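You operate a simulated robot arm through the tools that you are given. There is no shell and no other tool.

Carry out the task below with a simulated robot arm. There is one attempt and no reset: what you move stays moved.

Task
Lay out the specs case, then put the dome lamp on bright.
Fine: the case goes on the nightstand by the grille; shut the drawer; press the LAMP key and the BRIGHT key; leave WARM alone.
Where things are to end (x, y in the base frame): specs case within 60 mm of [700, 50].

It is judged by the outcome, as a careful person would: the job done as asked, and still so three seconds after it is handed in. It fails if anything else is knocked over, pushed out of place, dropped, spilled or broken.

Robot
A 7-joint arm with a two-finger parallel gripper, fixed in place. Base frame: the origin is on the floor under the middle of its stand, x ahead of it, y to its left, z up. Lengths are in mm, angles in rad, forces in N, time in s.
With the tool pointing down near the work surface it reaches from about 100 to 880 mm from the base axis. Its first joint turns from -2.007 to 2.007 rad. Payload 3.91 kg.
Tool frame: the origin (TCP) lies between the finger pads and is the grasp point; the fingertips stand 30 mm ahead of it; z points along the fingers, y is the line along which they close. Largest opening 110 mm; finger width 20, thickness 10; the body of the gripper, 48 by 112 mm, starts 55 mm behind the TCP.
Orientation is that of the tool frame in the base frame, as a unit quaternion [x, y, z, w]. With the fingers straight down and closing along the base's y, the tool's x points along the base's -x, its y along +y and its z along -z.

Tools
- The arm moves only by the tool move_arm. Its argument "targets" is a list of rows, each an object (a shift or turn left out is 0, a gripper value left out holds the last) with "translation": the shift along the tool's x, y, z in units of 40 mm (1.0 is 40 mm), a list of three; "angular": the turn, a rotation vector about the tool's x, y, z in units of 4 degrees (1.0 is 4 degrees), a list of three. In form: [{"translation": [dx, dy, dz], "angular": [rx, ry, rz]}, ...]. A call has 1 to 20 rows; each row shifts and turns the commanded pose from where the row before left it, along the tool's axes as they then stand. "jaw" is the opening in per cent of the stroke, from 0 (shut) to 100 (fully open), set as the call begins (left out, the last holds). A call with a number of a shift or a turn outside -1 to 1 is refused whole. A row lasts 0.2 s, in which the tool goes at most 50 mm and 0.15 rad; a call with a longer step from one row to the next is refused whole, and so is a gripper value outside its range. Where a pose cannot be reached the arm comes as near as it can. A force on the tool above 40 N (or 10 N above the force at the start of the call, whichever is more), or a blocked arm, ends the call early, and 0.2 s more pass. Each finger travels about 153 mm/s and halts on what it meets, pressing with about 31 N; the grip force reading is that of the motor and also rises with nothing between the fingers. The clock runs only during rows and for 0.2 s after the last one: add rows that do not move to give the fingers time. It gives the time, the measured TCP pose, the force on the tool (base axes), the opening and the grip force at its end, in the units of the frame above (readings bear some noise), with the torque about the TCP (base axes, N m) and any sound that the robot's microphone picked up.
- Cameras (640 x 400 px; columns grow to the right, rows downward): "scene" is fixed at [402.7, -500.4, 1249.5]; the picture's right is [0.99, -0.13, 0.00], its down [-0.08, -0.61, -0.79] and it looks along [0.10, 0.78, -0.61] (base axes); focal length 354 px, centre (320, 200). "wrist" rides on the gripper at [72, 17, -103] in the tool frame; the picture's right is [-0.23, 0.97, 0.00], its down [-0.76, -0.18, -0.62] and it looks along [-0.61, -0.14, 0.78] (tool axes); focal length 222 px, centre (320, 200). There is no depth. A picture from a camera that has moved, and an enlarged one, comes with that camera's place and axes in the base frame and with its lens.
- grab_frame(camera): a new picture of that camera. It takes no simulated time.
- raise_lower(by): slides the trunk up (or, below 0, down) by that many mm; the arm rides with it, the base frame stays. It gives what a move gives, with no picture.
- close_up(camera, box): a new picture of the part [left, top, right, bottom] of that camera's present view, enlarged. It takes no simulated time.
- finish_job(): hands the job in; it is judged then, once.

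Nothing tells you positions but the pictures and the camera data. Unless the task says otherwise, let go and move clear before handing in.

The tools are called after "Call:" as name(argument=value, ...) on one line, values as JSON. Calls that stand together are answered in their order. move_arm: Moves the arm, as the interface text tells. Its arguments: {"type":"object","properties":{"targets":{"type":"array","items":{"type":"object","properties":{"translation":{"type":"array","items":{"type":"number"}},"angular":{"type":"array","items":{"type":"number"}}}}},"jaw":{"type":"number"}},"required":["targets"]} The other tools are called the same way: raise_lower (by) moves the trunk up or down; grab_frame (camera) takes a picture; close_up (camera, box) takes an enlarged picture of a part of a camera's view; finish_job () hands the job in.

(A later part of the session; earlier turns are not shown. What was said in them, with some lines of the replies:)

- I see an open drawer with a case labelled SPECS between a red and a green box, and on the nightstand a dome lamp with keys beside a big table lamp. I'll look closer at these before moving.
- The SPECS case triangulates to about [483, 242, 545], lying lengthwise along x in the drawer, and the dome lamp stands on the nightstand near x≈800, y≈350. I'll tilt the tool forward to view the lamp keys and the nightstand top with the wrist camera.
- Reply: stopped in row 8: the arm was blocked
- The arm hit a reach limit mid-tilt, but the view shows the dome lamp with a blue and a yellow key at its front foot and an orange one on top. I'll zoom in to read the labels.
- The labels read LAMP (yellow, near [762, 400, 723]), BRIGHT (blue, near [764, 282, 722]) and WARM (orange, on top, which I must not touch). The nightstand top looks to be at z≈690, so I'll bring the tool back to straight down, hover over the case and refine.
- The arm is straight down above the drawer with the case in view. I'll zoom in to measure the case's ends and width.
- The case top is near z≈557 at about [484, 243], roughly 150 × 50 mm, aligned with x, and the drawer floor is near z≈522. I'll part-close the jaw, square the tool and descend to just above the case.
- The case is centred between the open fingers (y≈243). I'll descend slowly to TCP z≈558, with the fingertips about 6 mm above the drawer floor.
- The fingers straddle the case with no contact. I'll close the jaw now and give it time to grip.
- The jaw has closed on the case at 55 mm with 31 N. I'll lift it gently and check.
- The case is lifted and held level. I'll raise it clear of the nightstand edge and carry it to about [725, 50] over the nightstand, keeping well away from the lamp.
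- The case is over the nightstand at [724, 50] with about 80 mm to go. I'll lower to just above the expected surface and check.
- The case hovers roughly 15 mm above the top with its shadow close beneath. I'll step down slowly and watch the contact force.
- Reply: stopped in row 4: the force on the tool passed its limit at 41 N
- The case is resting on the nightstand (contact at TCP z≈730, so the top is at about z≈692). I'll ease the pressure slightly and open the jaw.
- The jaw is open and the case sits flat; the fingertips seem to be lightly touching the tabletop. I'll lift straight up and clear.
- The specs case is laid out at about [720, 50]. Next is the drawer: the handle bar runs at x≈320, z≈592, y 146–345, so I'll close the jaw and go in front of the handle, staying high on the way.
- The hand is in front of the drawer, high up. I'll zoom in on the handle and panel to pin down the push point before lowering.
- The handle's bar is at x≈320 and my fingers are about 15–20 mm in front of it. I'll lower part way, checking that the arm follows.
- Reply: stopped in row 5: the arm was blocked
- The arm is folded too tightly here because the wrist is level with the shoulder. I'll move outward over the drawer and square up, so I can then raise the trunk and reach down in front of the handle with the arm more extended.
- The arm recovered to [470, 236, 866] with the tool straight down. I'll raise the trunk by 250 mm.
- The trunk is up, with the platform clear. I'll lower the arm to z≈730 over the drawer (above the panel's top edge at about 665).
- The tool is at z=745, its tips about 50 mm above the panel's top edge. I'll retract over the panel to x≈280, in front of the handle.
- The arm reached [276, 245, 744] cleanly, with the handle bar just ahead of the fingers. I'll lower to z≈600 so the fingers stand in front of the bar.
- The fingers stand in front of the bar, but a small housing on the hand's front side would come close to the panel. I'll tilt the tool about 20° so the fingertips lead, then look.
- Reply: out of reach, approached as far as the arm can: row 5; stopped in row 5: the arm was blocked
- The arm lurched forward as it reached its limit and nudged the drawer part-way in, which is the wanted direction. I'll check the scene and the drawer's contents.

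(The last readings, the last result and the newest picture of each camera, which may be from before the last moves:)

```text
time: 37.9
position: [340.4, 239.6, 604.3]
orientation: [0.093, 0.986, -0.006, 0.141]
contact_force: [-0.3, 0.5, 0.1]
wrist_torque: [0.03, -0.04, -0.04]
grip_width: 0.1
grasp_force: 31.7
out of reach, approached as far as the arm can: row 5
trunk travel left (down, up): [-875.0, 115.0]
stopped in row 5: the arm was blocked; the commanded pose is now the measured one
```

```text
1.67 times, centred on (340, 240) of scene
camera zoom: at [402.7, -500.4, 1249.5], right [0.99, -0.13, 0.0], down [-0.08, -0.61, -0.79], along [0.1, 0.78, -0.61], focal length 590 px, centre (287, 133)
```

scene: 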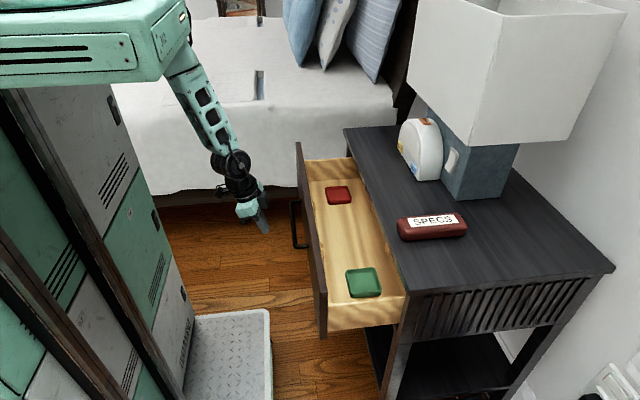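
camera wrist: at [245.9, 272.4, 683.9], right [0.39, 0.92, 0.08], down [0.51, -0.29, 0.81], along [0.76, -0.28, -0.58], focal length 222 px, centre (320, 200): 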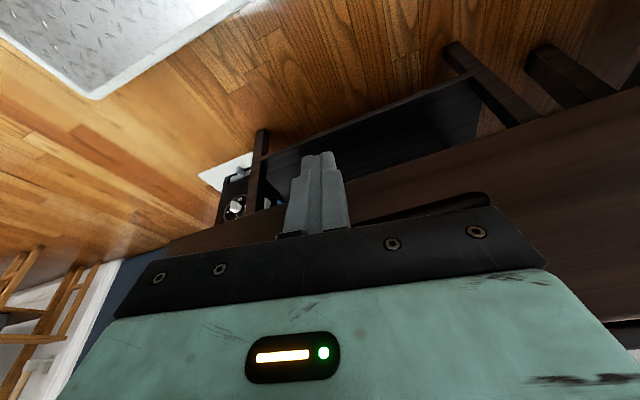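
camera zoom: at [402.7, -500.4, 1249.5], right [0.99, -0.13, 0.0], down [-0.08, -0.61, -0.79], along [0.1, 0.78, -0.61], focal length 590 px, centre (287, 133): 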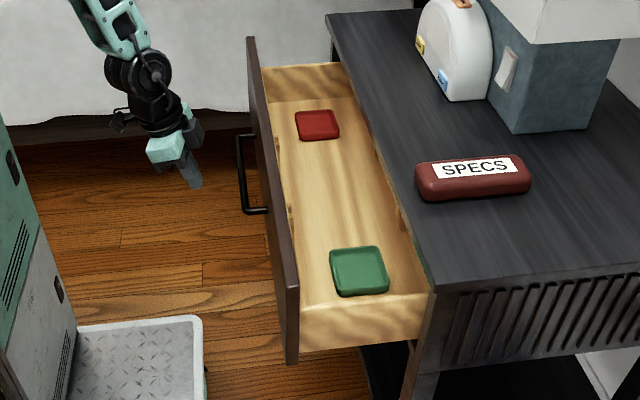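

The drawer moved in about 107 mm with the red and green boxes riding along undisturbed, leaving the handle near x≈425. I'll step forward a little where the arm has more freedom and square the yaw, keeping the 20° tilt.

Call:
move_arm(targets=[{"translation": [-0.47, 0.09, 0.14]}, {"translation": [-0.47, 0.09, 0.14], "angular": [-0.21, -0.31, -0.87]}, {"angular": [-0.21, -0.31, -0.87]}, {"angular": [-0.21, -0.31, -0.87]}, {}])

Call:
close_up(camera="scene", box=[200, 120, 340, 280])

```text
time: 39.1
position: [377.9, 240.8, 603.1]
orientation: [-0.001, 0.985, 0.001, 0.175]
contact_force: [-0.6, -0.2, -0.2]
wrist_torque: [-0.01, -0.02, -0.01]
grip_width: 0.0
grasp_force: 31.2
trunk travel left (down, up): [-875.0, 115.0]
```

```text
2.50 times, centred on (270, 200) of scene
camera zoom: at [402.7, -500.4, 1249.5], right [0.99, -0.13, 0.0], down [-0.08, -0.61, -0.79], along [0.1, 0.78, -0.61], focal length 884 px, centre (445, 200)
```

zoom: 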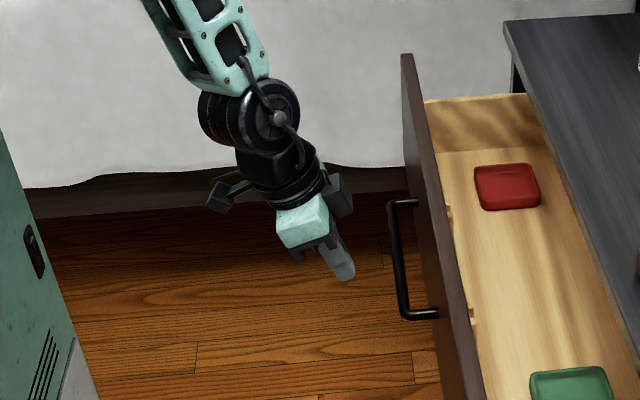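

The tool is squared, tilted 20°, with the fingertips about 30 mm short of the handle bar. I'll push steadily forward along +x.

Call:
move_arm(targets=[{"translation": [-0.28, 0, 0.14]}, {"translation": [-0.28, 0, 0.14]}, {"translation": [-0.188, 0, 0.068]}, {"translation": [-0.188, 0, 0.068]}, {"translation": [-0.235, 0, 0.086]}, {"translation": [-0.282, 0, 0.103]}, {"translation": [-0.282, 0, 0.103]}, {"translation": [-0.282, 0, 0.103]}, {"translation": [-0.282, 0, 0.103]}, {"translation": [-0.282, 0, 0.103]}, {"translation": [-0.282, 0, 0.103]}, {"translation": [-0.282, 0, 0.103]}, {"translation": [-0.282, 0, 0.103]}, {"translation": [-0.188, 0, 0.068]}])

Call:
grab_frame(camera="scene")

```text
time: 42.1
position: [534.9, 241.3, 600.3]
orientation: [0.0, 0.985, 0.002, 0.175]
contact_force: [0.3, 0.7, 0.3]
wrist_torque: [-0.04, -0.02, 0.0]
grip_width: 0.0
grasp_force: 31.3
trunk travel left (down, up): [-875.0, 115.0]
```

```text
taken
```

scene: 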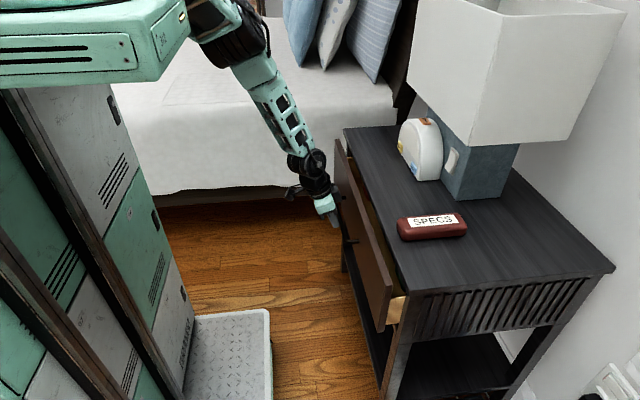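

The drawer is nearly shut, with about 40 mm left. I'll continue slowly until it seats.

Call:
move_arm(targets=[{"translation": [-0.188, 0, 0.068]}, {"translation": [-0.188, 0, 0.068]}, {"translation": [-0.188, 0, 0.068]}, {"translation": [-0.141, 0, 0.051]}, {"translation": [-0.094, 0, 0.034]}, {"translation": [-0.094, 0, 0.034]}, {"translation": [-0.094, 0, 0.034]}, {"translation": [-0.094, 0, 0.034]}, {"translation": [-0.094, 0, 0.034]}])

Call:
close_up(camera="scene", box=[280, 110, 460, 350])

```text
time: 44.3
position: [575.3, 272.9, 616.9]
orientation: [-0.003, 0.985, 0.018, 0.17]
contact_force: [-21.4, -9.1, -9.9]
wrist_torque: [-0.31, 0.72, -0.19]
grip_width: 0.1
grasp_force: 31.5
trunk travel left (down, up): [-875.0, 115.0]
stopped in row 9: the force on the tool passed its limit at 45 N (the readings are from after the stop); the commanded pose is now the measured one
```

```text
1.67 times, centred on (370, 230) of scene
camera zoom: at [402.7, -500.4, 1249.5], right [0.99, -0.13, 0.0], down [-0.08, -0.61, -0.79], along [0.1, 0.78, -0.61], focal length 590 px, centre (237, 150)
```

zoom: 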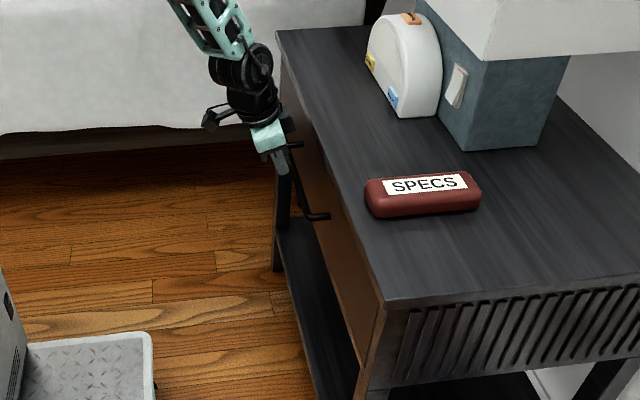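

The push met a hard stop and the drawer looks shut under the top. I'll back off and inspect it.

Call:
move_arm(targets=[{"translation": [0.235, 0, -0.086]}, {"translation": [0.47, 0, -0.171]}, {"translation": [0.47, 0, -0.171]}, {"translation": [0.47, 0, -0.171]}, {}])

Call:
close_up(camera="scene", box=[320, 120, 440, 320])

Call:
grab_frame(camera="wrist")

```text
time: 45.5
position: [506.6, 267.7, 613.6]
orientation: [-0.005, 0.985, 0.016, 0.171]
contact_force: [-1.2, 0.6, -0.1]
wrist_torque: [0.03, 0.01, 0.02]
grip_width: 0.0
grasp_force: 31.2
trunk travel left (down, up): [-875.0, 115.0]
```

```text
2.00 times, centred on (380, 220) of scene
camera zoom: at [402.7, -500.4, 1249.5], right [0.99, -0.13, 0.0], down [-0.08, -0.61, -0.79], along [0.1, 0.78, -0.61], focal length 708 px, centre (200, 160)
```

zoom: 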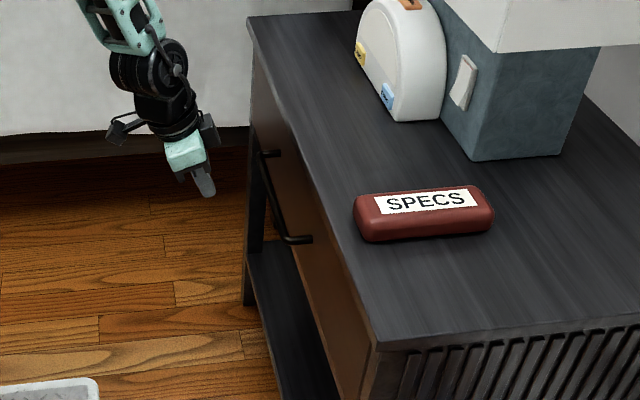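

```text
taken
camera wrist: at [402.7, 279.9, 688.1], right [0.2, 0.97, 0.11], down [0.51, -0.2, 0.84], along [0.84, -0.11, -0.54], focal length 222 px, centre (320, 200)
```

wrist: 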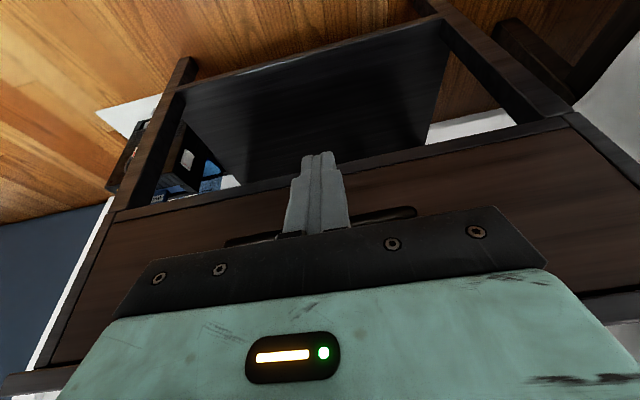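

The drawer is fully shut, flush in the frame, and the case is undisturbed. For the keys I'll rise above the nightstand level, then tilt the tool to about 40° so the fingertips lead toward the lamp's front face at x≈770.

Call:
move_arm(targets=[{"translation": [-0.17, 0, -0.47]}, {"translation": [-0.27, 0, -0.75]}, {"translation": [-0.27, 0, -0.75]}, {"translation": [-0.27, 0, -0.75]}, {"translation": [-0.27, 0, -0.75]}, {"translation": [-0.27, 0, -0.75]}, {"translation": [-0.2, 0, -0.56]}, {}])

Call:
move_arm(targets=[{"angular": [0.08, -0.845, 0]}, {"angular": [0.08, -0.845, 0]}, {"angular": [0.08, -0.845, 0]}, {"angular": [0.08, -0.845, 0]}, {"angular": [0.08, -0.845, 0]}, {"angular": [0.08, -0.845, 0]}, {}])

Call:
grab_frame(camera="wrist")

Call:
grab_frame(camera="scene")

```text
time: 47.3
position: [508.2, 261.4, 816.2]
orientation: [-0.004, 0.985, 0.016, 0.171]
contact_force: [-0.3, 0.2, 0.9]
wrist_torque: [-0.02, 0.0, 0.01]
grip_width: 0.0
grasp_force: 30.8
trunk travel left (down, up): [-875.0, 115.0]
```

```text
time: 48.9
position: [506.7, 261.1, 817.2]
orientation: [0.001, 0.94, 0.001, 0.342]
contact_force: [0.6, -0.1, 0.2]
wrist_torque: [-0.01, 0.0, -0.02]
grip_width: 0.0
grasp_force: 31.0
trunk travel left (down, up): [-875.0, 115.0]
```

```text
taken
camera wrist: at [385.5, 277.8, 851.0], right [0.18, 0.97, 0.15], down [0.18, -0.18, 0.97], along [0.97, -0.14, -0.21], focal length 222 px, centre (320, 200)
```

wrist: 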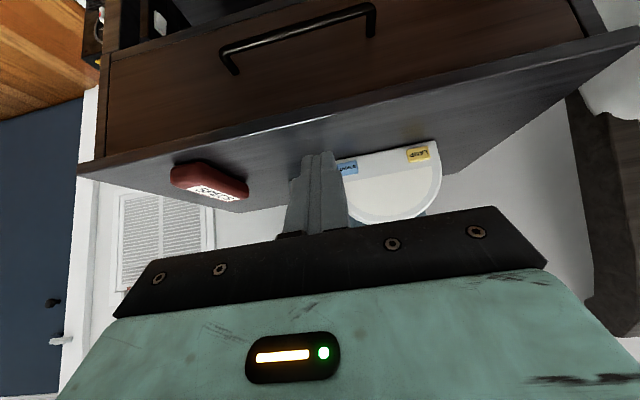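

```text
taken
```

scene: 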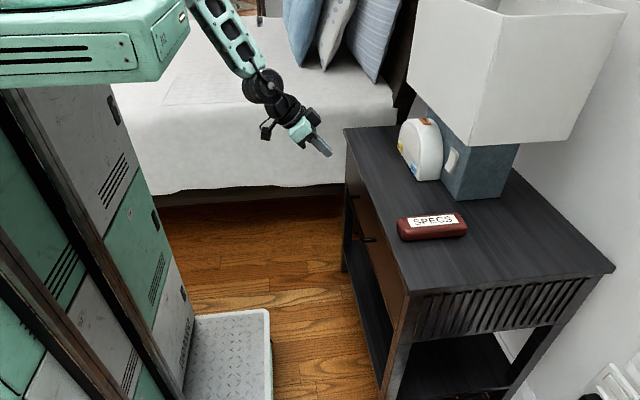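

The tilted view shows the closed drawer front, the case, and the lamp's blue BRIGHT and yellow LAMP keys. I'll zoom in to refine their positions.

Call:
close_up(camera="wrist", box=[320, 120, 470, 230])

Call:
close_up(camera="scene", box=[390, 105, 450, 185])

Call:
close_up(camera="wrist", box=[80, 0, 480, 220])

```text
3.64 times, centred on (395, 175) of wrist
camera zoom: at [385.5, 277.8, 851.0], right [0.18, 0.97, 0.15], down [0.18, -0.18, 0.97], along [0.97, -0.14, -0.21], focal length 808 px, centre (47, 291)
```

zoom: 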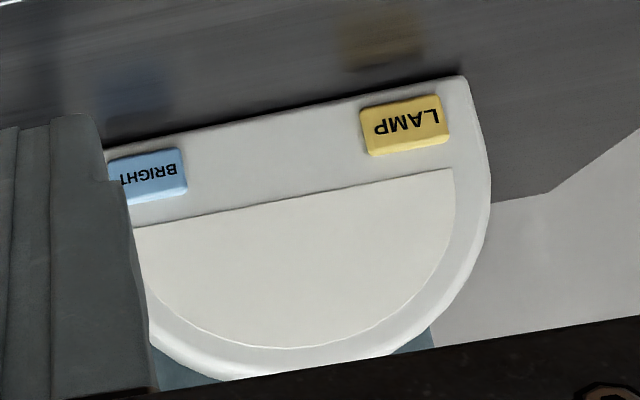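

```text
5.00 times, centred on (420, 145) of scene
camera zoom: at [402.7, -500.4, 1249.5], right [0.99, -0.13, 0.0], down [-0.08, -0.61, -0.79], along [0.1, 0.78, -0.61], focal length 1769 px, centre (-180, 475)
```

zoom: 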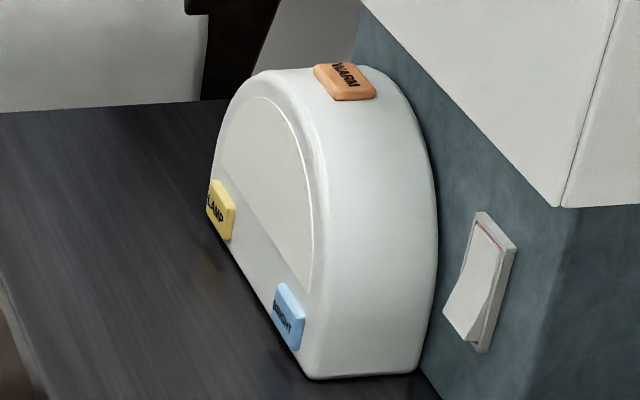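

```text
1.60 times, centred on (280, 110) of wrist
camera zoom: at [385.5, 277.8, 851.0], right [0.18, 0.97, 0.15], down [0.18, -0.18, 0.97], along [0.97, -0.14, -0.21], focal length 355 px, centre (384, 344)
```

zoom: 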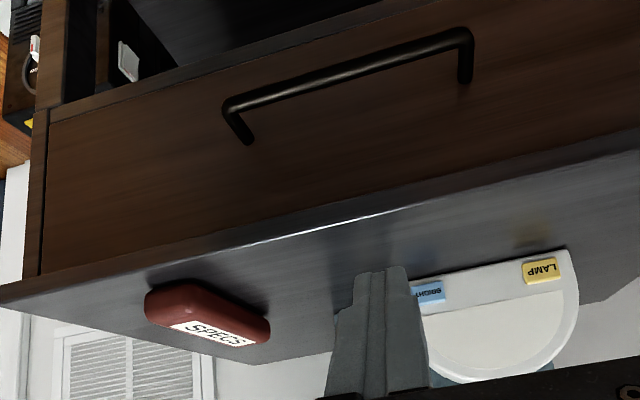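

Refined: LAMP key centre ≈ [767, 401, 723], BRIGHT ≈ [767, 280, 722], tabletop z≈700. I'll move to a standoff in front of the LAMP key, staying above the table.

Call:
move_arm(targets=[{"translation": [-0.2, 0.2, 0.17]}, {"translation": [-0.389, 0.389, 0.327]}, {"translation": [-0.389, 0.389, 0.327]}, {"translation": [-0.389, 0.389, 0.327]}, {"translation": [-0.389, 0.389, 0.327]}, {"translation": [-0.389, 0.389, 0.327]}, {"translation": [-0.389, 0.389, 0.327]}, {"translation": [-0.389, 0.389, 0.327]}, {"translation": [-0.389, 0.389, 0.327]}, {"translation": [-0.189, 0.189, 0.157]}, {}, {}])

Call:
grab_frame(camera="wrist")

Call:
grab_frame(camera="scene")

```text
time: 51.5
position: [691.7, 400.6, 817.1]
orientation: [0.001, 0.94, 0.001, 0.342]
contact_force: [-0.4, -0.2, -0.4]
wrist_torque: [-0.01, -0.01, -0.02]
grip_width: 0.0
grasp_force: 31.0
trunk travel left (down, up): [-875.0, 115.0]
```

```text
taken
camera wrist: at [570.2, 417.0, 850.5], right [0.18, 0.97, 0.15], down [0.18, -0.18, 0.97], along [0.97, -0.14, -0.21], focal length 222 px, centre (320, 200)
```

wrist: 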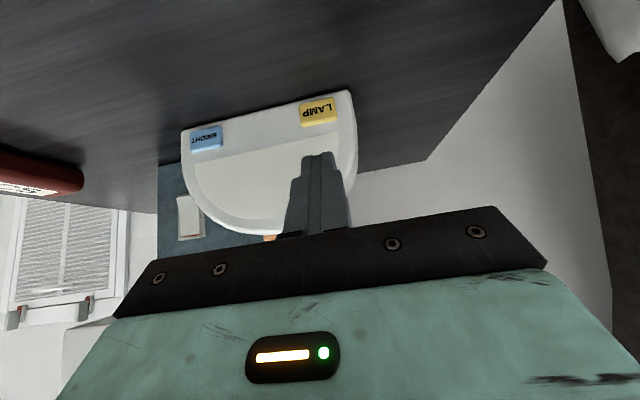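

```text
taken
```

scene: 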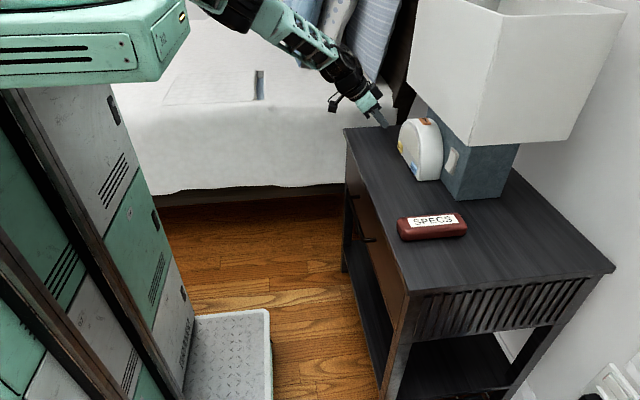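

I'm at the standoff above and in front of the lamp. A zoom from this second viewpoint will pin down the keys' depth.

Call:
close_up(camera="wrist", box=[170, 70, 380, 200])

```text
3.05 times, centred on (275, 135) of wrist
camera zoom: at [570.2, 417.0, 850.5], right [0.18, 0.97, 0.15], down [0.18, -0.18, 0.97], along [0.97, -0.14, -0.21], focal length 677 px, centre (457, 398)
```

zoom: 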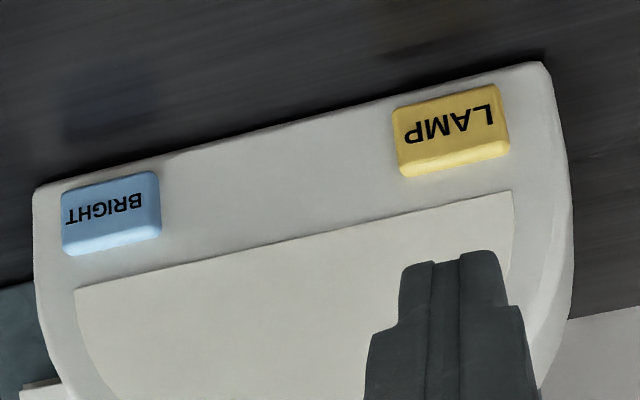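

Triangulated from two wrist views, the LAMP key face is at [762, 400, 724] and BRIGHT at [762, 279, 723]. I'll lower the tip to key height and creep to about 10 mm short of the LAMP key.

Call:
move_arm(targets=[{"translation": [0.312, 0, 0.372]}, {"translation": [0.312, 0, 0.372]}, {"translation": [0.312, 0, 0.372]}, {"translation": [0.28, 0, 0.334]}, {"translation": [-0.316, 0, 0.265]}, {"translation": [-0.316, 0, 0.265]}, {}])

Call:
grab_frame(camera="wrist")

Call:
close_up(camera="scene", box=[360, 90, 460, 190])

```text
time: 53.3
position: [680.9, 443.9, 803.3]
orientation: [-0.008, 0.935, 0.042, 0.353]
contact_force: [0.0, -0.7, -0.2]
wrist_torque: [-0.02, -0.01, -0.01]
grip_width: 0.0
grasp_force: 31.2
out of reach, approached as far as the arm can: row 3, 4, 5, 6
trunk travel left (down, up): [-875.0, 115.0]
stopped in row 7: the arm was blocked; the commanded pose is now the measured one
```

```text
taken
camera wrist: at [558.4, 452.6, 834.2], right [0.13, 0.97, 0.22], down [0.17, -0.24, 0.96], along [0.98, -0.08, -0.19], focal length 222 px, centre (320, 200)
```

wrist: 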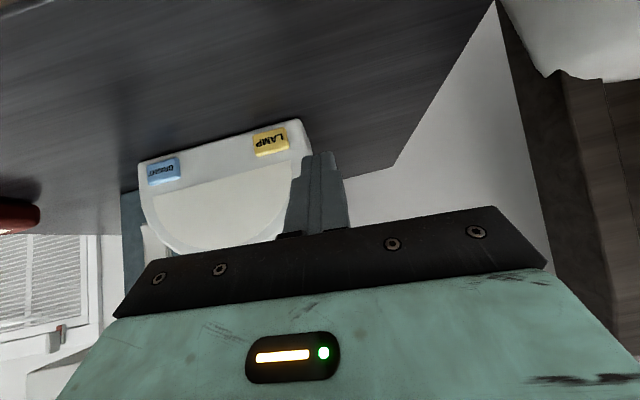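

```text
4.00 times, centred on (410, 140) of scene
camera zoom: at [402.7, -500.4, 1249.5], right [0.99, -0.13, 0.0], down [-0.08, -0.61, -0.79], along [0.1, 0.78, -0.61], focal length 1415 px, centre (-40, 440)
```

zoom: 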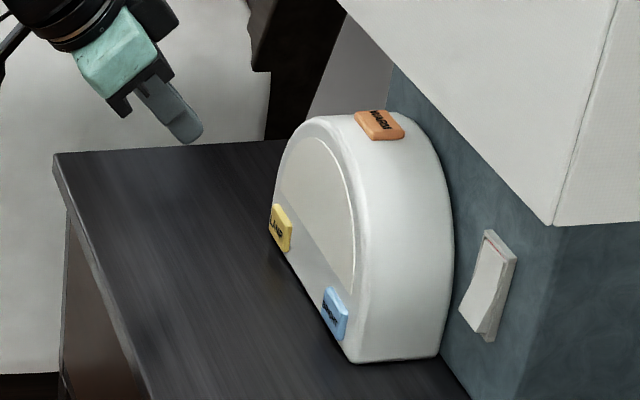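

That pose was out of reach with the trunk so high, and the arm stopped well clear of the lamp. I'll back away and up, square the tool again, then lower the trunk.

Call:
move_arm(targets=[{"translation": [0.3, 0, -0.25]}, {"translation": [0.383, 0, -0.32], "angular": [0.6, 0.17, -0.1]}, {"translation": [0.2, 0, -0.2], "angular": [0.6, 0.17, -0.1]}, {"translation": [-0.13, -0.1, -0.544]}, {"translation": [-0.13, -0.1, -0.544]}, {"translation": [-0.13, -0.1, -0.544]}, {"translation": [-0.13, -0.1, -0.544]}, {"translation": [-0.13, -0.1, -0.544]}, {"translation": [-0.13, -0.1, -0.544]}, {"translation": [-0.13, -0.1, -0.544]}, {"translation": [-0.13, -0.1, -0.544]}, {"translation": [-0.13, -0.1, -0.544]}, {}, {}])

```text
time: 56.3
position: [546.3, 400.6, 976.8]
orientation: [0.0, 0.94, -0.006, 0.341]
contact_force: [1.0, 0.5, 0.1]
wrist_torque: [0.03, -0.02, -0.04]
grip_width: 0.0
grasp_force: 30.8
trunk travel left (down, up): [-875.0, 115.0]
```

The tool is at [546, 401, 977], squared. I'll lower the trunk 200 mm; the tip ends in front of the nightstand edge, above tabletop level.

Call:
raise_lower(by=-200)

Call:
move_arm(targets=[{"translation": [-0.26, 0, -0.31], "angular": [-0.08, 0, 0]}, {"translation": [-0.25, 0, 0.21]}, {"translation": [-0.383, 0, 0.32]}, {"translation": [-0.383, 0, 0.32]}, {"translation": [-0.383, 0, 0.32]}, {"translation": [-0.383, 0, 0.32]}, {"translation": [-0.383, 0, 0.32]}, {"translation": [-0.383, 0, 0.32]}, {"translation": [-0.2, 0, 0.17]}, {}])

Call:
grab_frame(camera="scene")

```text
time: 58.4
position: [545.2, 401.7, 777.5]
orientation: [0.001, 0.94, -0.005, 0.34]
contact_force: [-0.5, -0.5, 0.0]
wrist_torque: [0.02, 0.01, -0.04]
grip_width: 0.0
grasp_force: 31.0
trunk travel left (down, up): [-675.0, 315.0]
```

```text
time: 60.6
position: [687.0, 400.9, 792.9]
orientation: [-0.001, 0.94, -0.002, 0.341]
contact_force: [0.9, -0.5, -0.2]
wrist_torque: [-0.03, 0.04, 0.02]
grip_width: 0.0
grasp_force: 31.0
trunk travel left (down, up): [-675.0, 315.0]
```

```text
taken
```

scene: 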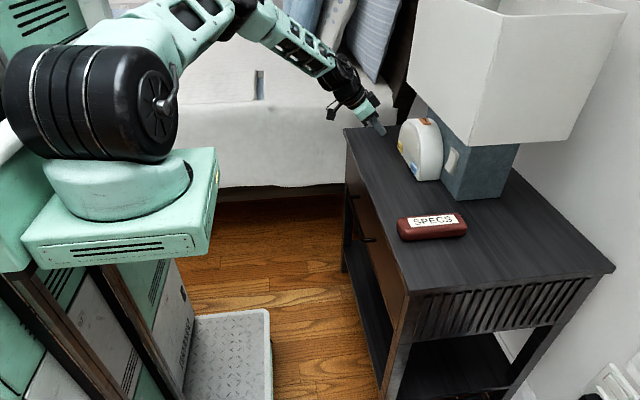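

Now at [687, 401, 793] with reach in hand. I'll lower to key height (TCP z≈740) and check before going forward.

Call:
move_arm(targets=[{"translation": [0.283, 0, 0.337]}, {"translation": [0.283, 0, 0.337]}, {"translation": [0.283, 0, 0.337]}, {}])

Call:
grab_frame(camera="wrist")

Call:
close_up(camera="scene", box=[360, 90, 460, 190])

```text
time: 61.6
position: [688.0, 401.4, 739.8]
orientation: [-0.002, 0.94, -0.002, 0.34]
contact_force: [-0.4, 0.0, 0.3]
wrist_torque: [-0.03, -0.01, -0.03]
grip_width: 0.0
grasp_force: 30.9
trunk travel left (down, up): [-675.0, 315.0]
```

```text
taken
camera wrist: at [565.3, 417.0, 773.7], right [0.17, 0.97, 0.14], down [0.19, -0.17, 0.97], along [0.97, -0.14, -0.21], focal length 222 px, centre (320, 200)
```

wrist: 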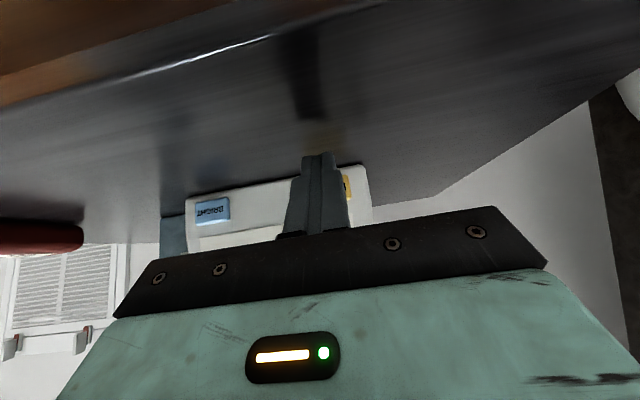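

```text
4.00 times, centred on (410, 140) of scene
camera zoom: at [402.7, -500.4, 1249.5], right [0.99, -0.13, 0.0], down [-0.08, -0.61, -0.79], along [0.1, 0.78, -0.61], focal length 1415 px, centre (-40, 440)
```

zoom: 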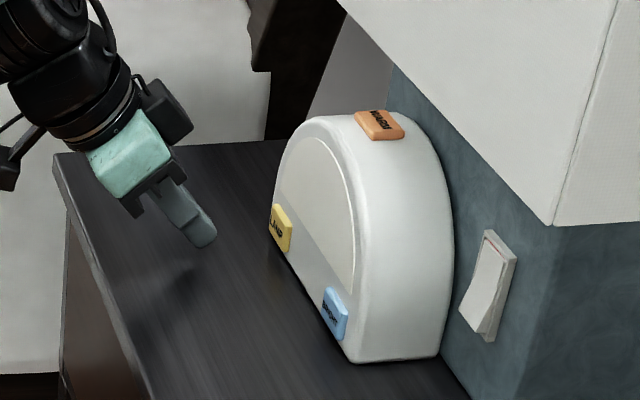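

The fingertip is in front of the LAMP key at the right height. I'll advance to about 10 mm short of it, then press in small steps.

Call:
move_arm(targets=[{"translation": [-0.23, 0, 0.193]}, {"translation": [-0.23, 0, 0.193]}, {"translation": [-0.23, 0, 0.193]}, {}])

Call:
close_up(camera="scene", box=[380, 110, 440, 180])

Call:
close_up(camera="wrist", box=[180, 120, 400, 240])

```text
time: 62.6
position: [723.9, 402.4, 740.4]
orientation: [-0.001, 0.94, -0.003, 0.34]
contact_force: [0.1, 0.8, -0.3]
wrist_torque: [0.03, -0.04, -0.01]
grip_width: 0.2
grasp_force: 31.5
trunk travel left (down, up): [-675.0, 315.0]
```

```text
5.71 times, centred on (410, 145) of scene
camera zoom: at [402.7, -500.4, 1249.5], right [0.99, -0.13, 0.0], down [-0.08, -0.61, -0.79], along [0.1, 0.78, -0.61], focal length 2022 px, centre (-194, 514)
```

zoom: 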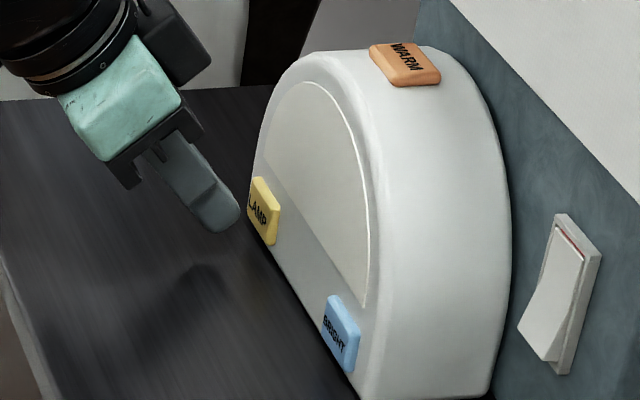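

```text
2.91 times, centred on (290, 180) of wrist
camera zoom: at [601.8, 418.4, 774.4], right [0.17, 0.97, 0.14], down [0.19, -0.17, 0.97], along [0.97, -0.14, -0.21], focal length 646 px, centre (407, 258)
```

zoom: 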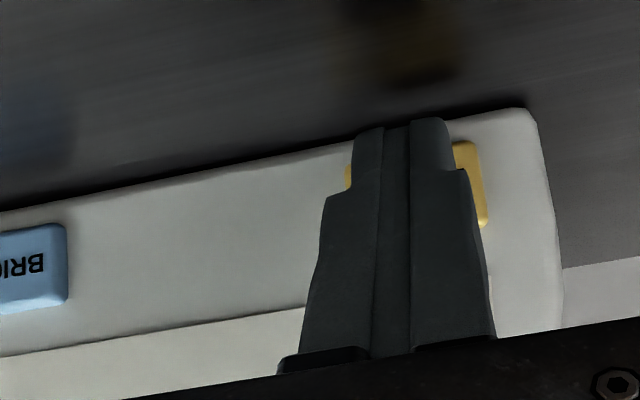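

The fingertip is centred on the LAMP key with a gap of roughly 10 mm. I'll press in 2 mm steps and listen for a click.

Call:
move_arm(targets=[{"translation": [-0.0383, 0, 0.0322]}, {"translation": [-0.0383, 0, 0.0322]}, {"translation": [-0.0383, 0, 0.0322]}, {"translation": [-0.0383, 0, 0.0322]}, {}])

```text
time: 63.8
position: [732.4, 400.5, 740.1]
orientation: [-0.002, 0.94, -0.002, 0.341]
contact_force: [0.2, 1.6, -0.5]
wrist_torque: [0.04, 0.01, -0.04]
grip_width: 0.0
grasp_force: 30.5
trunk travel left (down, up): [-675.0, 315.0]
```

Call:
move_arm(targets=[{"translation": [-0.0383, 0, 0.0322]}, {"translation": [-0.0383, 0, 0.0322]}, {}])

Call:
close_up(camera="scene", box=[380, 110, 440, 180])

```text
time: 64.6
position: [735.9, 402.6, 739.7]
orientation: [-0.001, 0.94, -0.002, 0.34]
contact_force: [-1.7, 0.9, 1.6]
wrist_torque: [0.03, 0.05, 0.02]
grip_width: 0.0
grasp_force: 30.9
trunk travel left (down, up): [-675.0, 315.0]
heard: click
```

```text
5.71 times, centred on (410, 145) of scene
camera zoom: at [402.7, -500.4, 1249.5], right [0.99, -0.13, 0.0], down [-0.08, -0.61, -0.79], along [0.1, 0.78, -0.61], focal length 2022 px, centre (-194, 514)
```

zoom: 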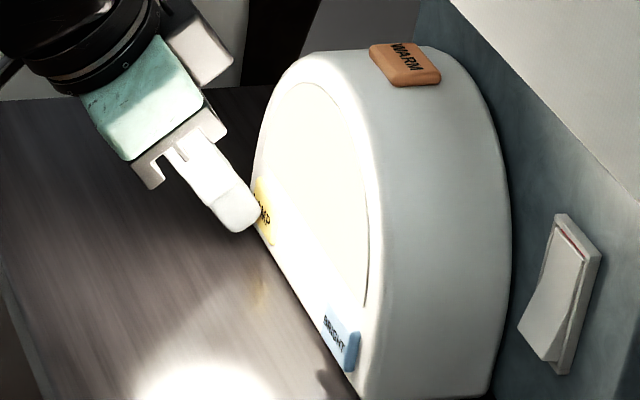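

A click sounded and the lamp lit up: the LAMP key is pressed. I'll back straight off and look.

Call:
move_arm(targets=[{"translation": [0.115, 0, -0.096]}, {"translation": [0.23, 0, -0.193]}, {"translation": [0.306, 0, -0.257]}, {"translation": [0.306, 0, -0.257]}, {}])

Call:
grab_frame(camera="scene")

Call:
grab_frame(camera="wrist")

```text
time: 65.8
position: [685.9, 402.1, 738.8]
orientation: [-0.001, 0.94, -0.003, 0.341]
contact_force: [-0.3, 0.5, 0.2]
wrist_torque: [-0.01, -0.01, 0.02]
grip_width: 0.0
grasp_force: 31.4
trunk travel left (down, up): [-675.0, 315.0]
```

```text
taken
```

scene: 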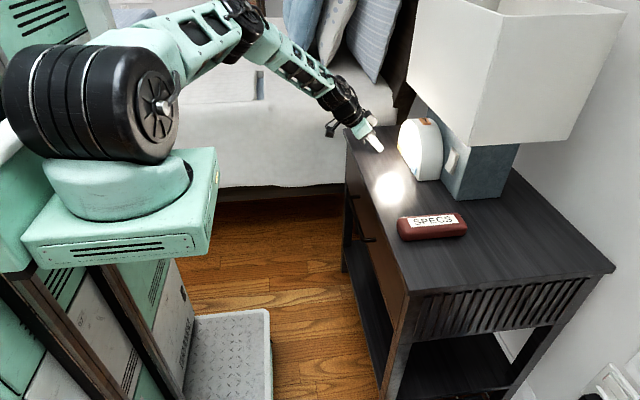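

```text
taken
camera wrist: at [563.6, 417.7, 773.2], right [0.17, 0.97, 0.14], down [0.19, -0.17, 0.97], along [0.97, -0.14, -0.21], focal length 222 px, centre (320, 200)
```

wrist: 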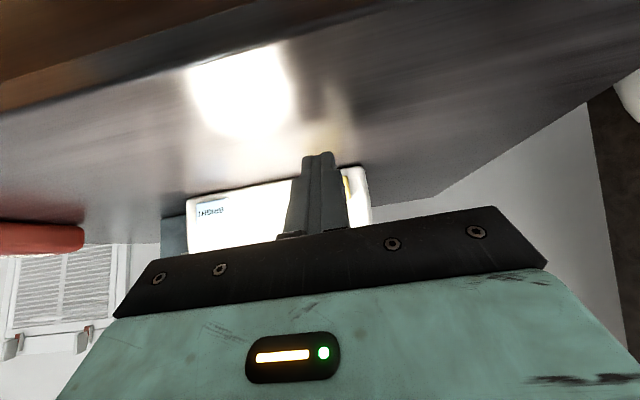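

The lamp is lit, with nothing displaced. I'll slide across in -y to line up with the BRIGHT key at y≈279, keeping the 50 mm standoff.

Call:
move_arm(targets=[{"translation": [0, -0.4, 0]}, {"translation": [0, -0.6, 0]}, {"translation": [0, -0.7, 0]}, {"translation": [0, -0.7, 0]}, {"translation": [-0.016, -0.65, -0.019]}, {}])

Call:
close_up(camera="scene", box=[360, 90, 460, 190])

Call:
grab_frame(camera="wrist")

```text
time: 67.2
position: [683.8, 278.9, 741.4]
orientation: [-0.002, 0.94, -0.002, 0.34]
contact_force: [-0.3, -0.8, -0.2]
wrist_torque: [0.01, 0.02, 0.0]
grip_width: 0.0
grasp_force: 31.3
trunk travel left (down, up): [-675.0, 315.0]
```

```text
4.00 times, centred on (410, 140) of scene
camera zoom: at [402.7, -500.4, 1249.5], right [0.99, -0.13, 0.0], down [-0.08, -0.61, -0.79], along [0.1, 0.78, -0.61], focal length 1415 px, centre (-40, 440)
```

zoom: 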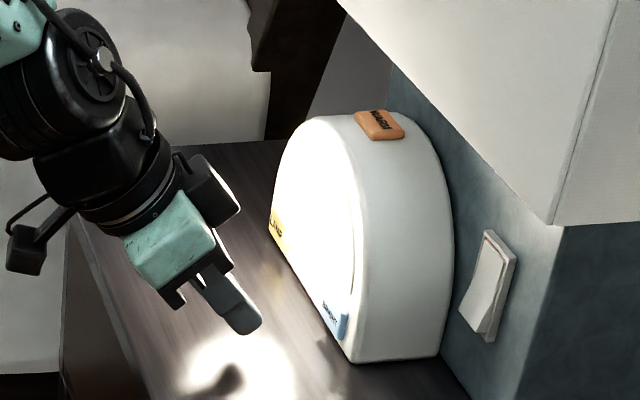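

```text
taken
camera wrist: at [562.4, 295.2, 775.8], right [0.17, 0.97, 0.14], down [0.19, -0.17, 0.97], along [0.97, -0.14, -0.21], focal length 222 px, centre (320, 200)
```

wrist: 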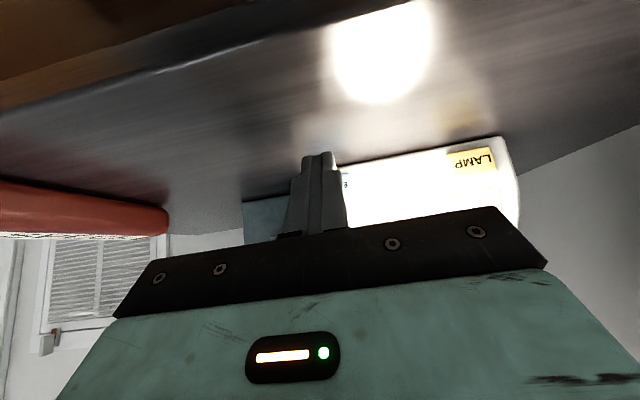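

The fingertip is lined up with the BRIGHT key. I'll advance to about 10 mm short of it.

Call:
move_arm(targets=[{"translation": [-0.26, 0, 0.219]}, {"translation": [-0.26, 0, 0.219]}, {"translation": [-0.24, 0, 0.202]}, {}])

Call:
close_up(camera="scene", box=[380, 110, 440, 180])

Call:
close_up(camera="wrist", box=[220, 100, 440, 240])

```text
time: 68.2
position: [725.7, 279.1, 741.0]
orientation: [-0.002, 0.94, -0.002, 0.34]
contact_force: [-0.3, 0.0, -0.1]
wrist_torque: [-0.01, -0.01, 0.02]
grip_width: 0.0
grasp_force: 31.2
trunk travel left (down, up): [-675.0, 315.0]
```

```text
5.71 times, centred on (410, 145) of scene
camera zoom: at [402.7, -500.4, 1249.5], right [0.99, -0.13, 0.0], down [-0.08, -0.61, -0.79], along [0.1, 0.78, -0.61], focal length 2022 px, centre (-194, 514)
```

zoom: 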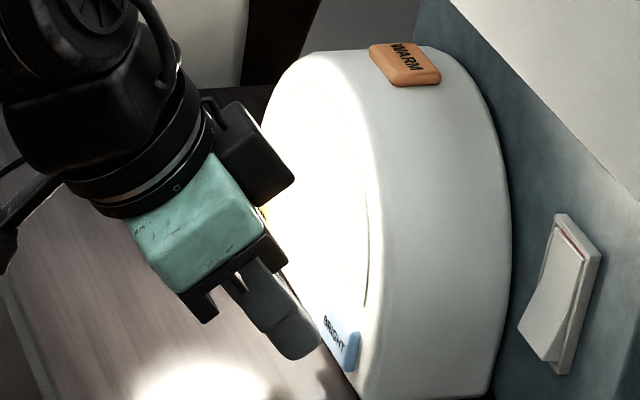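

```text
2.86 times, centred on (330, 170) of wrist
camera zoom: at [603.2, 295.0, 775.3], right [0.17, 0.97, 0.14], down [0.19, -0.17, 0.97], along [0.97, -0.14, -0.21], focal length 635 px, centre (291, 286)
```

zoom: 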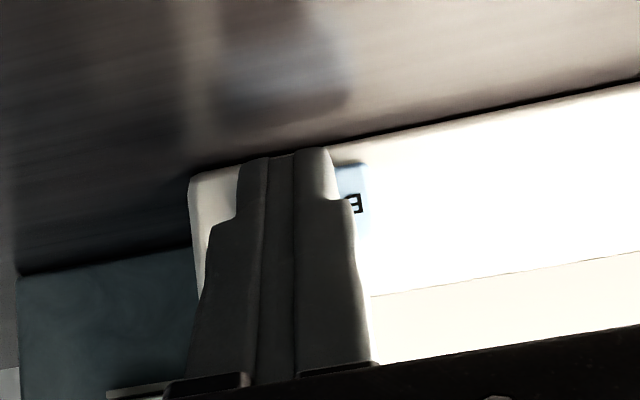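

The tip is aligned on the BRIGHT key, with the WARM key well out of the way. I'll press in small steps.

Call:
move_arm(targets=[{"translation": [-0.0383, 0, 0.0322]}, {"translation": [-0.0383, 0, 0.0322]}, {"translation": [-0.0383, 0, 0.0322]}, {"translation": [-0.0383, 0, 0.0322]}, {}])

```text
time: 69.4
position: [733.6, 279.9, 741.3]
orientation: [-0.001, 0.94, -0.002, 0.341]
contact_force: [-1.6, 0.5, 0.8]
wrist_torque: [0.0, -0.02, 0.03]
grip_width: 0.1
grasp_force: 31.0
trunk travel left (down, up): [-675.0, 315.0]
```

Call:
move_arm(targets=[{"translation": [-0.0383, 0, 0.0322]}, {}])

```text
time: 70.0
position: [735.5, 279.3, 740.8]
orientation: [-0.001, 0.94, -0.003, 0.341]
contact_force: [-1.8, 0.4, 0.9]
wrist_torque: [0.04, 0.02, 0.03]
grip_width: 0.0
grasp_force: 31.2
trunk travel left (down, up): [-675.0, 315.0]
heard: click
```

The BRIGHT key clicked. I'll back straight off and check.

Call:
move_arm(targets=[{"translation": [0.115, 0, -0.096]}, {"translation": [0.23, 0, -0.193]}, {"translation": [0.306, 0, -0.257]}, {"translation": [0.306, 0, -0.257]}, {}])

Call:
grab_frame(camera="scene")

Call:
close_up(camera="scene", box=[360, 90, 480, 250])

```text
time: 71.2
position: [686.2, 279.9, 740.7]
orientation: [-0.001, 0.941, -0.003, 0.339]
contact_force: [0.3, 0.2, 0.4]
wrist_torque: [-0.03, 0.04, 0.01]
grip_width: 0.0
grasp_force: 30.8
trunk travel left (down, up): [-675.0, 315.0]
```

```text
taken
```

scene: 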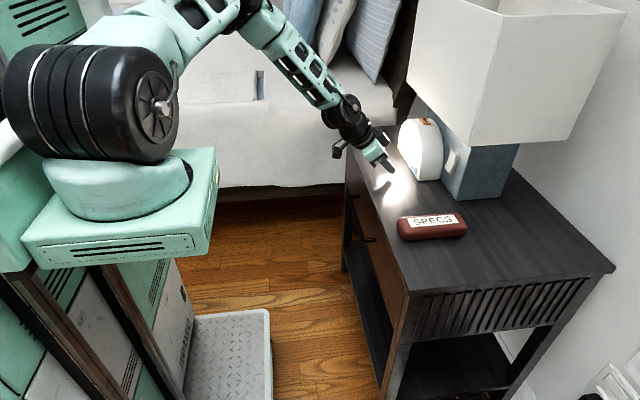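

```text
2.50 times, centred on (420, 170) of scene
camera zoom: at [402.7, -500.4, 1249.5], right [0.99, -0.13, 0.0], down [-0.08, -0.61, -0.79], along [0.1, 0.78, -0.61], focal length 884 px, centre (70, 275)
```

zoom: 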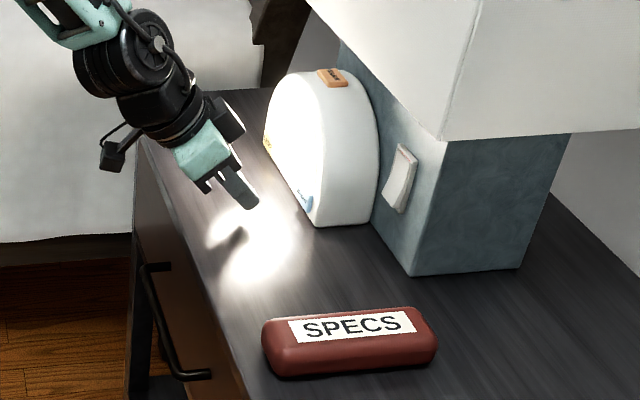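

The lamp now glows brighter and everything stands in place. I'll raise the arm and withdraw clear, then do a last check of the drawer and case.

Call:
move_arm(targets=[{"translation": [-0.322, 0, -0.383]}, {"translation": [-0.322, 0, -0.383]}, {"translation": [-0.322, 0, -0.383]}, {"translation": [-0.322, 0, -0.383]}, {"translation": [0.46, 0, -0.386]}, {"translation": [0.46, 0, -0.386]}, {"translation": [0.46, 0, -0.386]}, {"translation": [0.46, 0, -0.386]}, {"translation": [0.46, 0, -0.386]}, {"translation": [0.46, 0, -0.386]}, {}, {}])

Call:
grab_frame(camera="wrist")

Call:
grab_frame(camera="scene")

Call:
close_up(camera="wrist", box=[60, 0, 500, 240])

```text
time: 73.5
position: [599.7, 228.5, 821.9]
orientation: [0.07, 0.937, -0.027, 0.34]
contact_force: [0.1, 0.2, -0.4]
wrist_torque: [0.01, -0.01, -0.02]
grip_width: 0.0
grasp_force: 30.4
trunk travel left (down, up): [-675.0, 315.0]
stopped in row 11: the arm was blocked; the commanded pose is now the measured one
```

```text
taken
camera wrist: at [480.5, 262.6, 856.1], right [0.32, 0.94, 0.14], down [0.16, -0.2, 0.97], along [0.94, -0.29, -0.21], focal length 222 px, centre (320, 200)
```

wrist: 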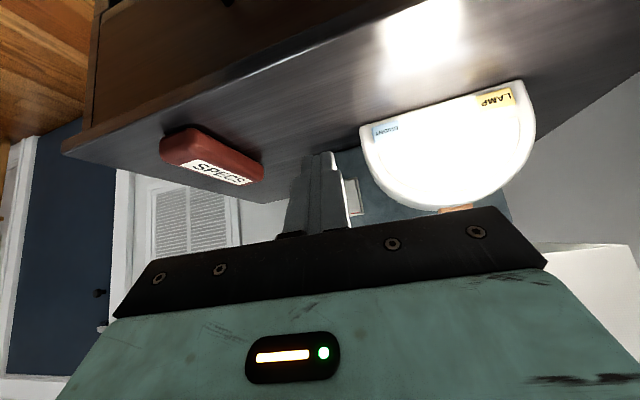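

```text
taken
```

scene: 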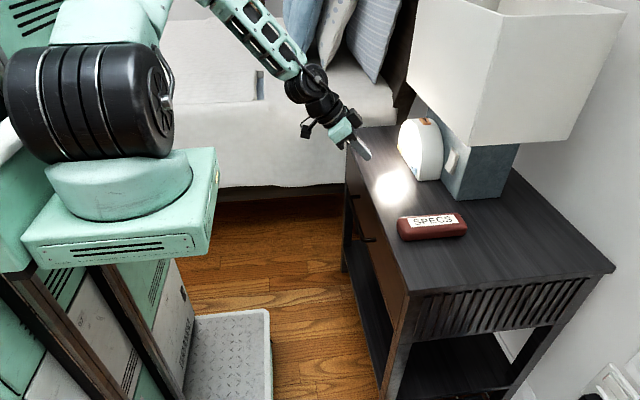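

```text
1.45 times, centred on (280, 120) of wrist
camera zoom: at [480.5, 262.6, 856.1], right [0.32, 0.94, 0.14], down [0.16, -0.2, 0.97], along [0.94, -0.29, -0.21], focal length 323 px, centre (378, 316)
```

zoom: 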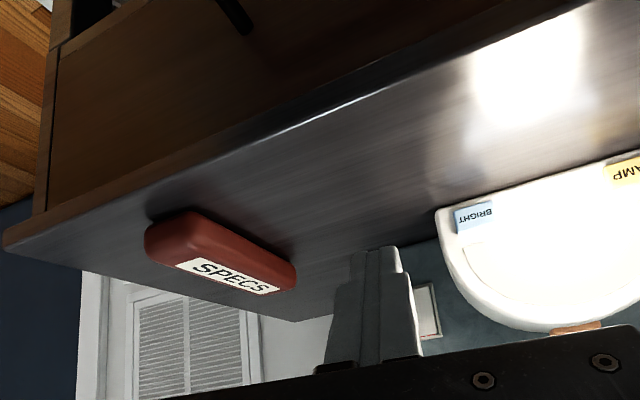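

Everything appears in order: case on the nightstand, lamp bright, arm clear. I'll take one last close look at the drawer front and the case position before handing in.

Call:
close_up(camera="wrist", box=[50, 0, 250, 170])

Call:
close_up(camera="scene", box=[335, 150, 475, 330])

```text
2.35 times, centred on (150, 85) of wrist
camera zoom: at [480.5, 262.6, 856.1], right [0.32, 0.94, 0.14], down [0.16, -0.2, 0.97], along [0.94, -0.29, -0.21], focal length 523 px, centre (720, 471)
```

zoom: 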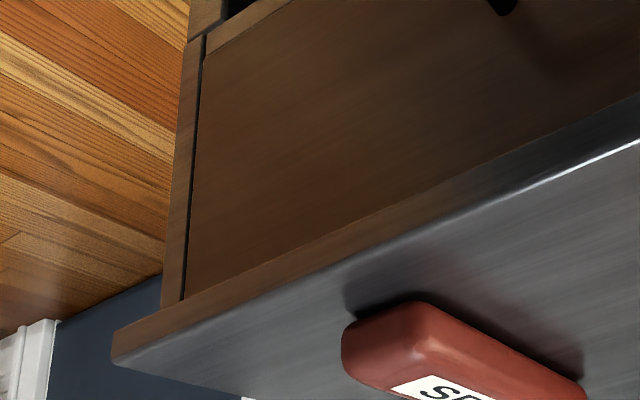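

```text
2.22 times, centred on (405, 240) of scene
camera zoom: at [402.7, -500.4, 1249.5], right [0.99, -0.13, 0.0], down [-0.08, -0.61, -0.79], along [0.1, 0.78, -0.61], focal length 786 px, centre (131, 111)
```

zoom: 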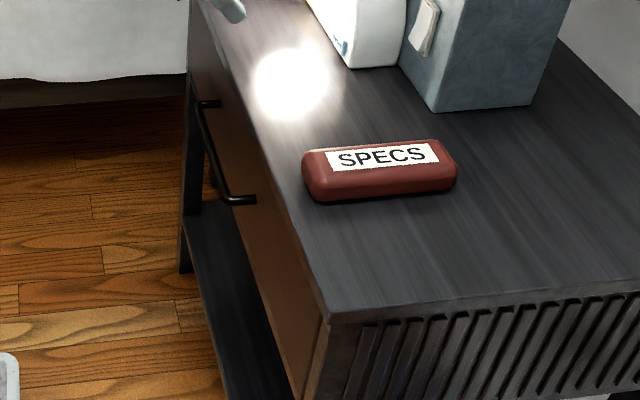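

The drawer is flush in its frame, the specs case sits at about [725, 48] (25 mm from the target), the LAMP and BRIGHT keys both clicked, the lamp is bright and WARM was untouched. The arm is clear, so I'm handing the job in.

Call:
finish_job()

```text
The job is handed in.
```

The specs case is out on the nightstand, the drawer is shut, and the dome lamp is on bright. I handed the job in; no verdict has come back.

- **Specs case:** it sits at about [725, 48], roughly 25 mm from the target, measured from the last picture.
- **Drawer:** it is flush in its frame. At one point the arm reached its limit and jolted, pushing the drawer about 107 mm inwards. The red and green boxes moved with it and stayed in place; I couldn't see the two packets behind the divider.
- **Lamp:** the LAMP and BRIGHT keys each gave a click. The lamp lit after LAMP and looked brighter after BRIGHT. I did not touch WARM.

I saw nothing knocked over or out of place in the last pictures. The arm stopped a little short of where I was moving it to, but its fingertips were about 100 mm above the nightstand and touching nothing.
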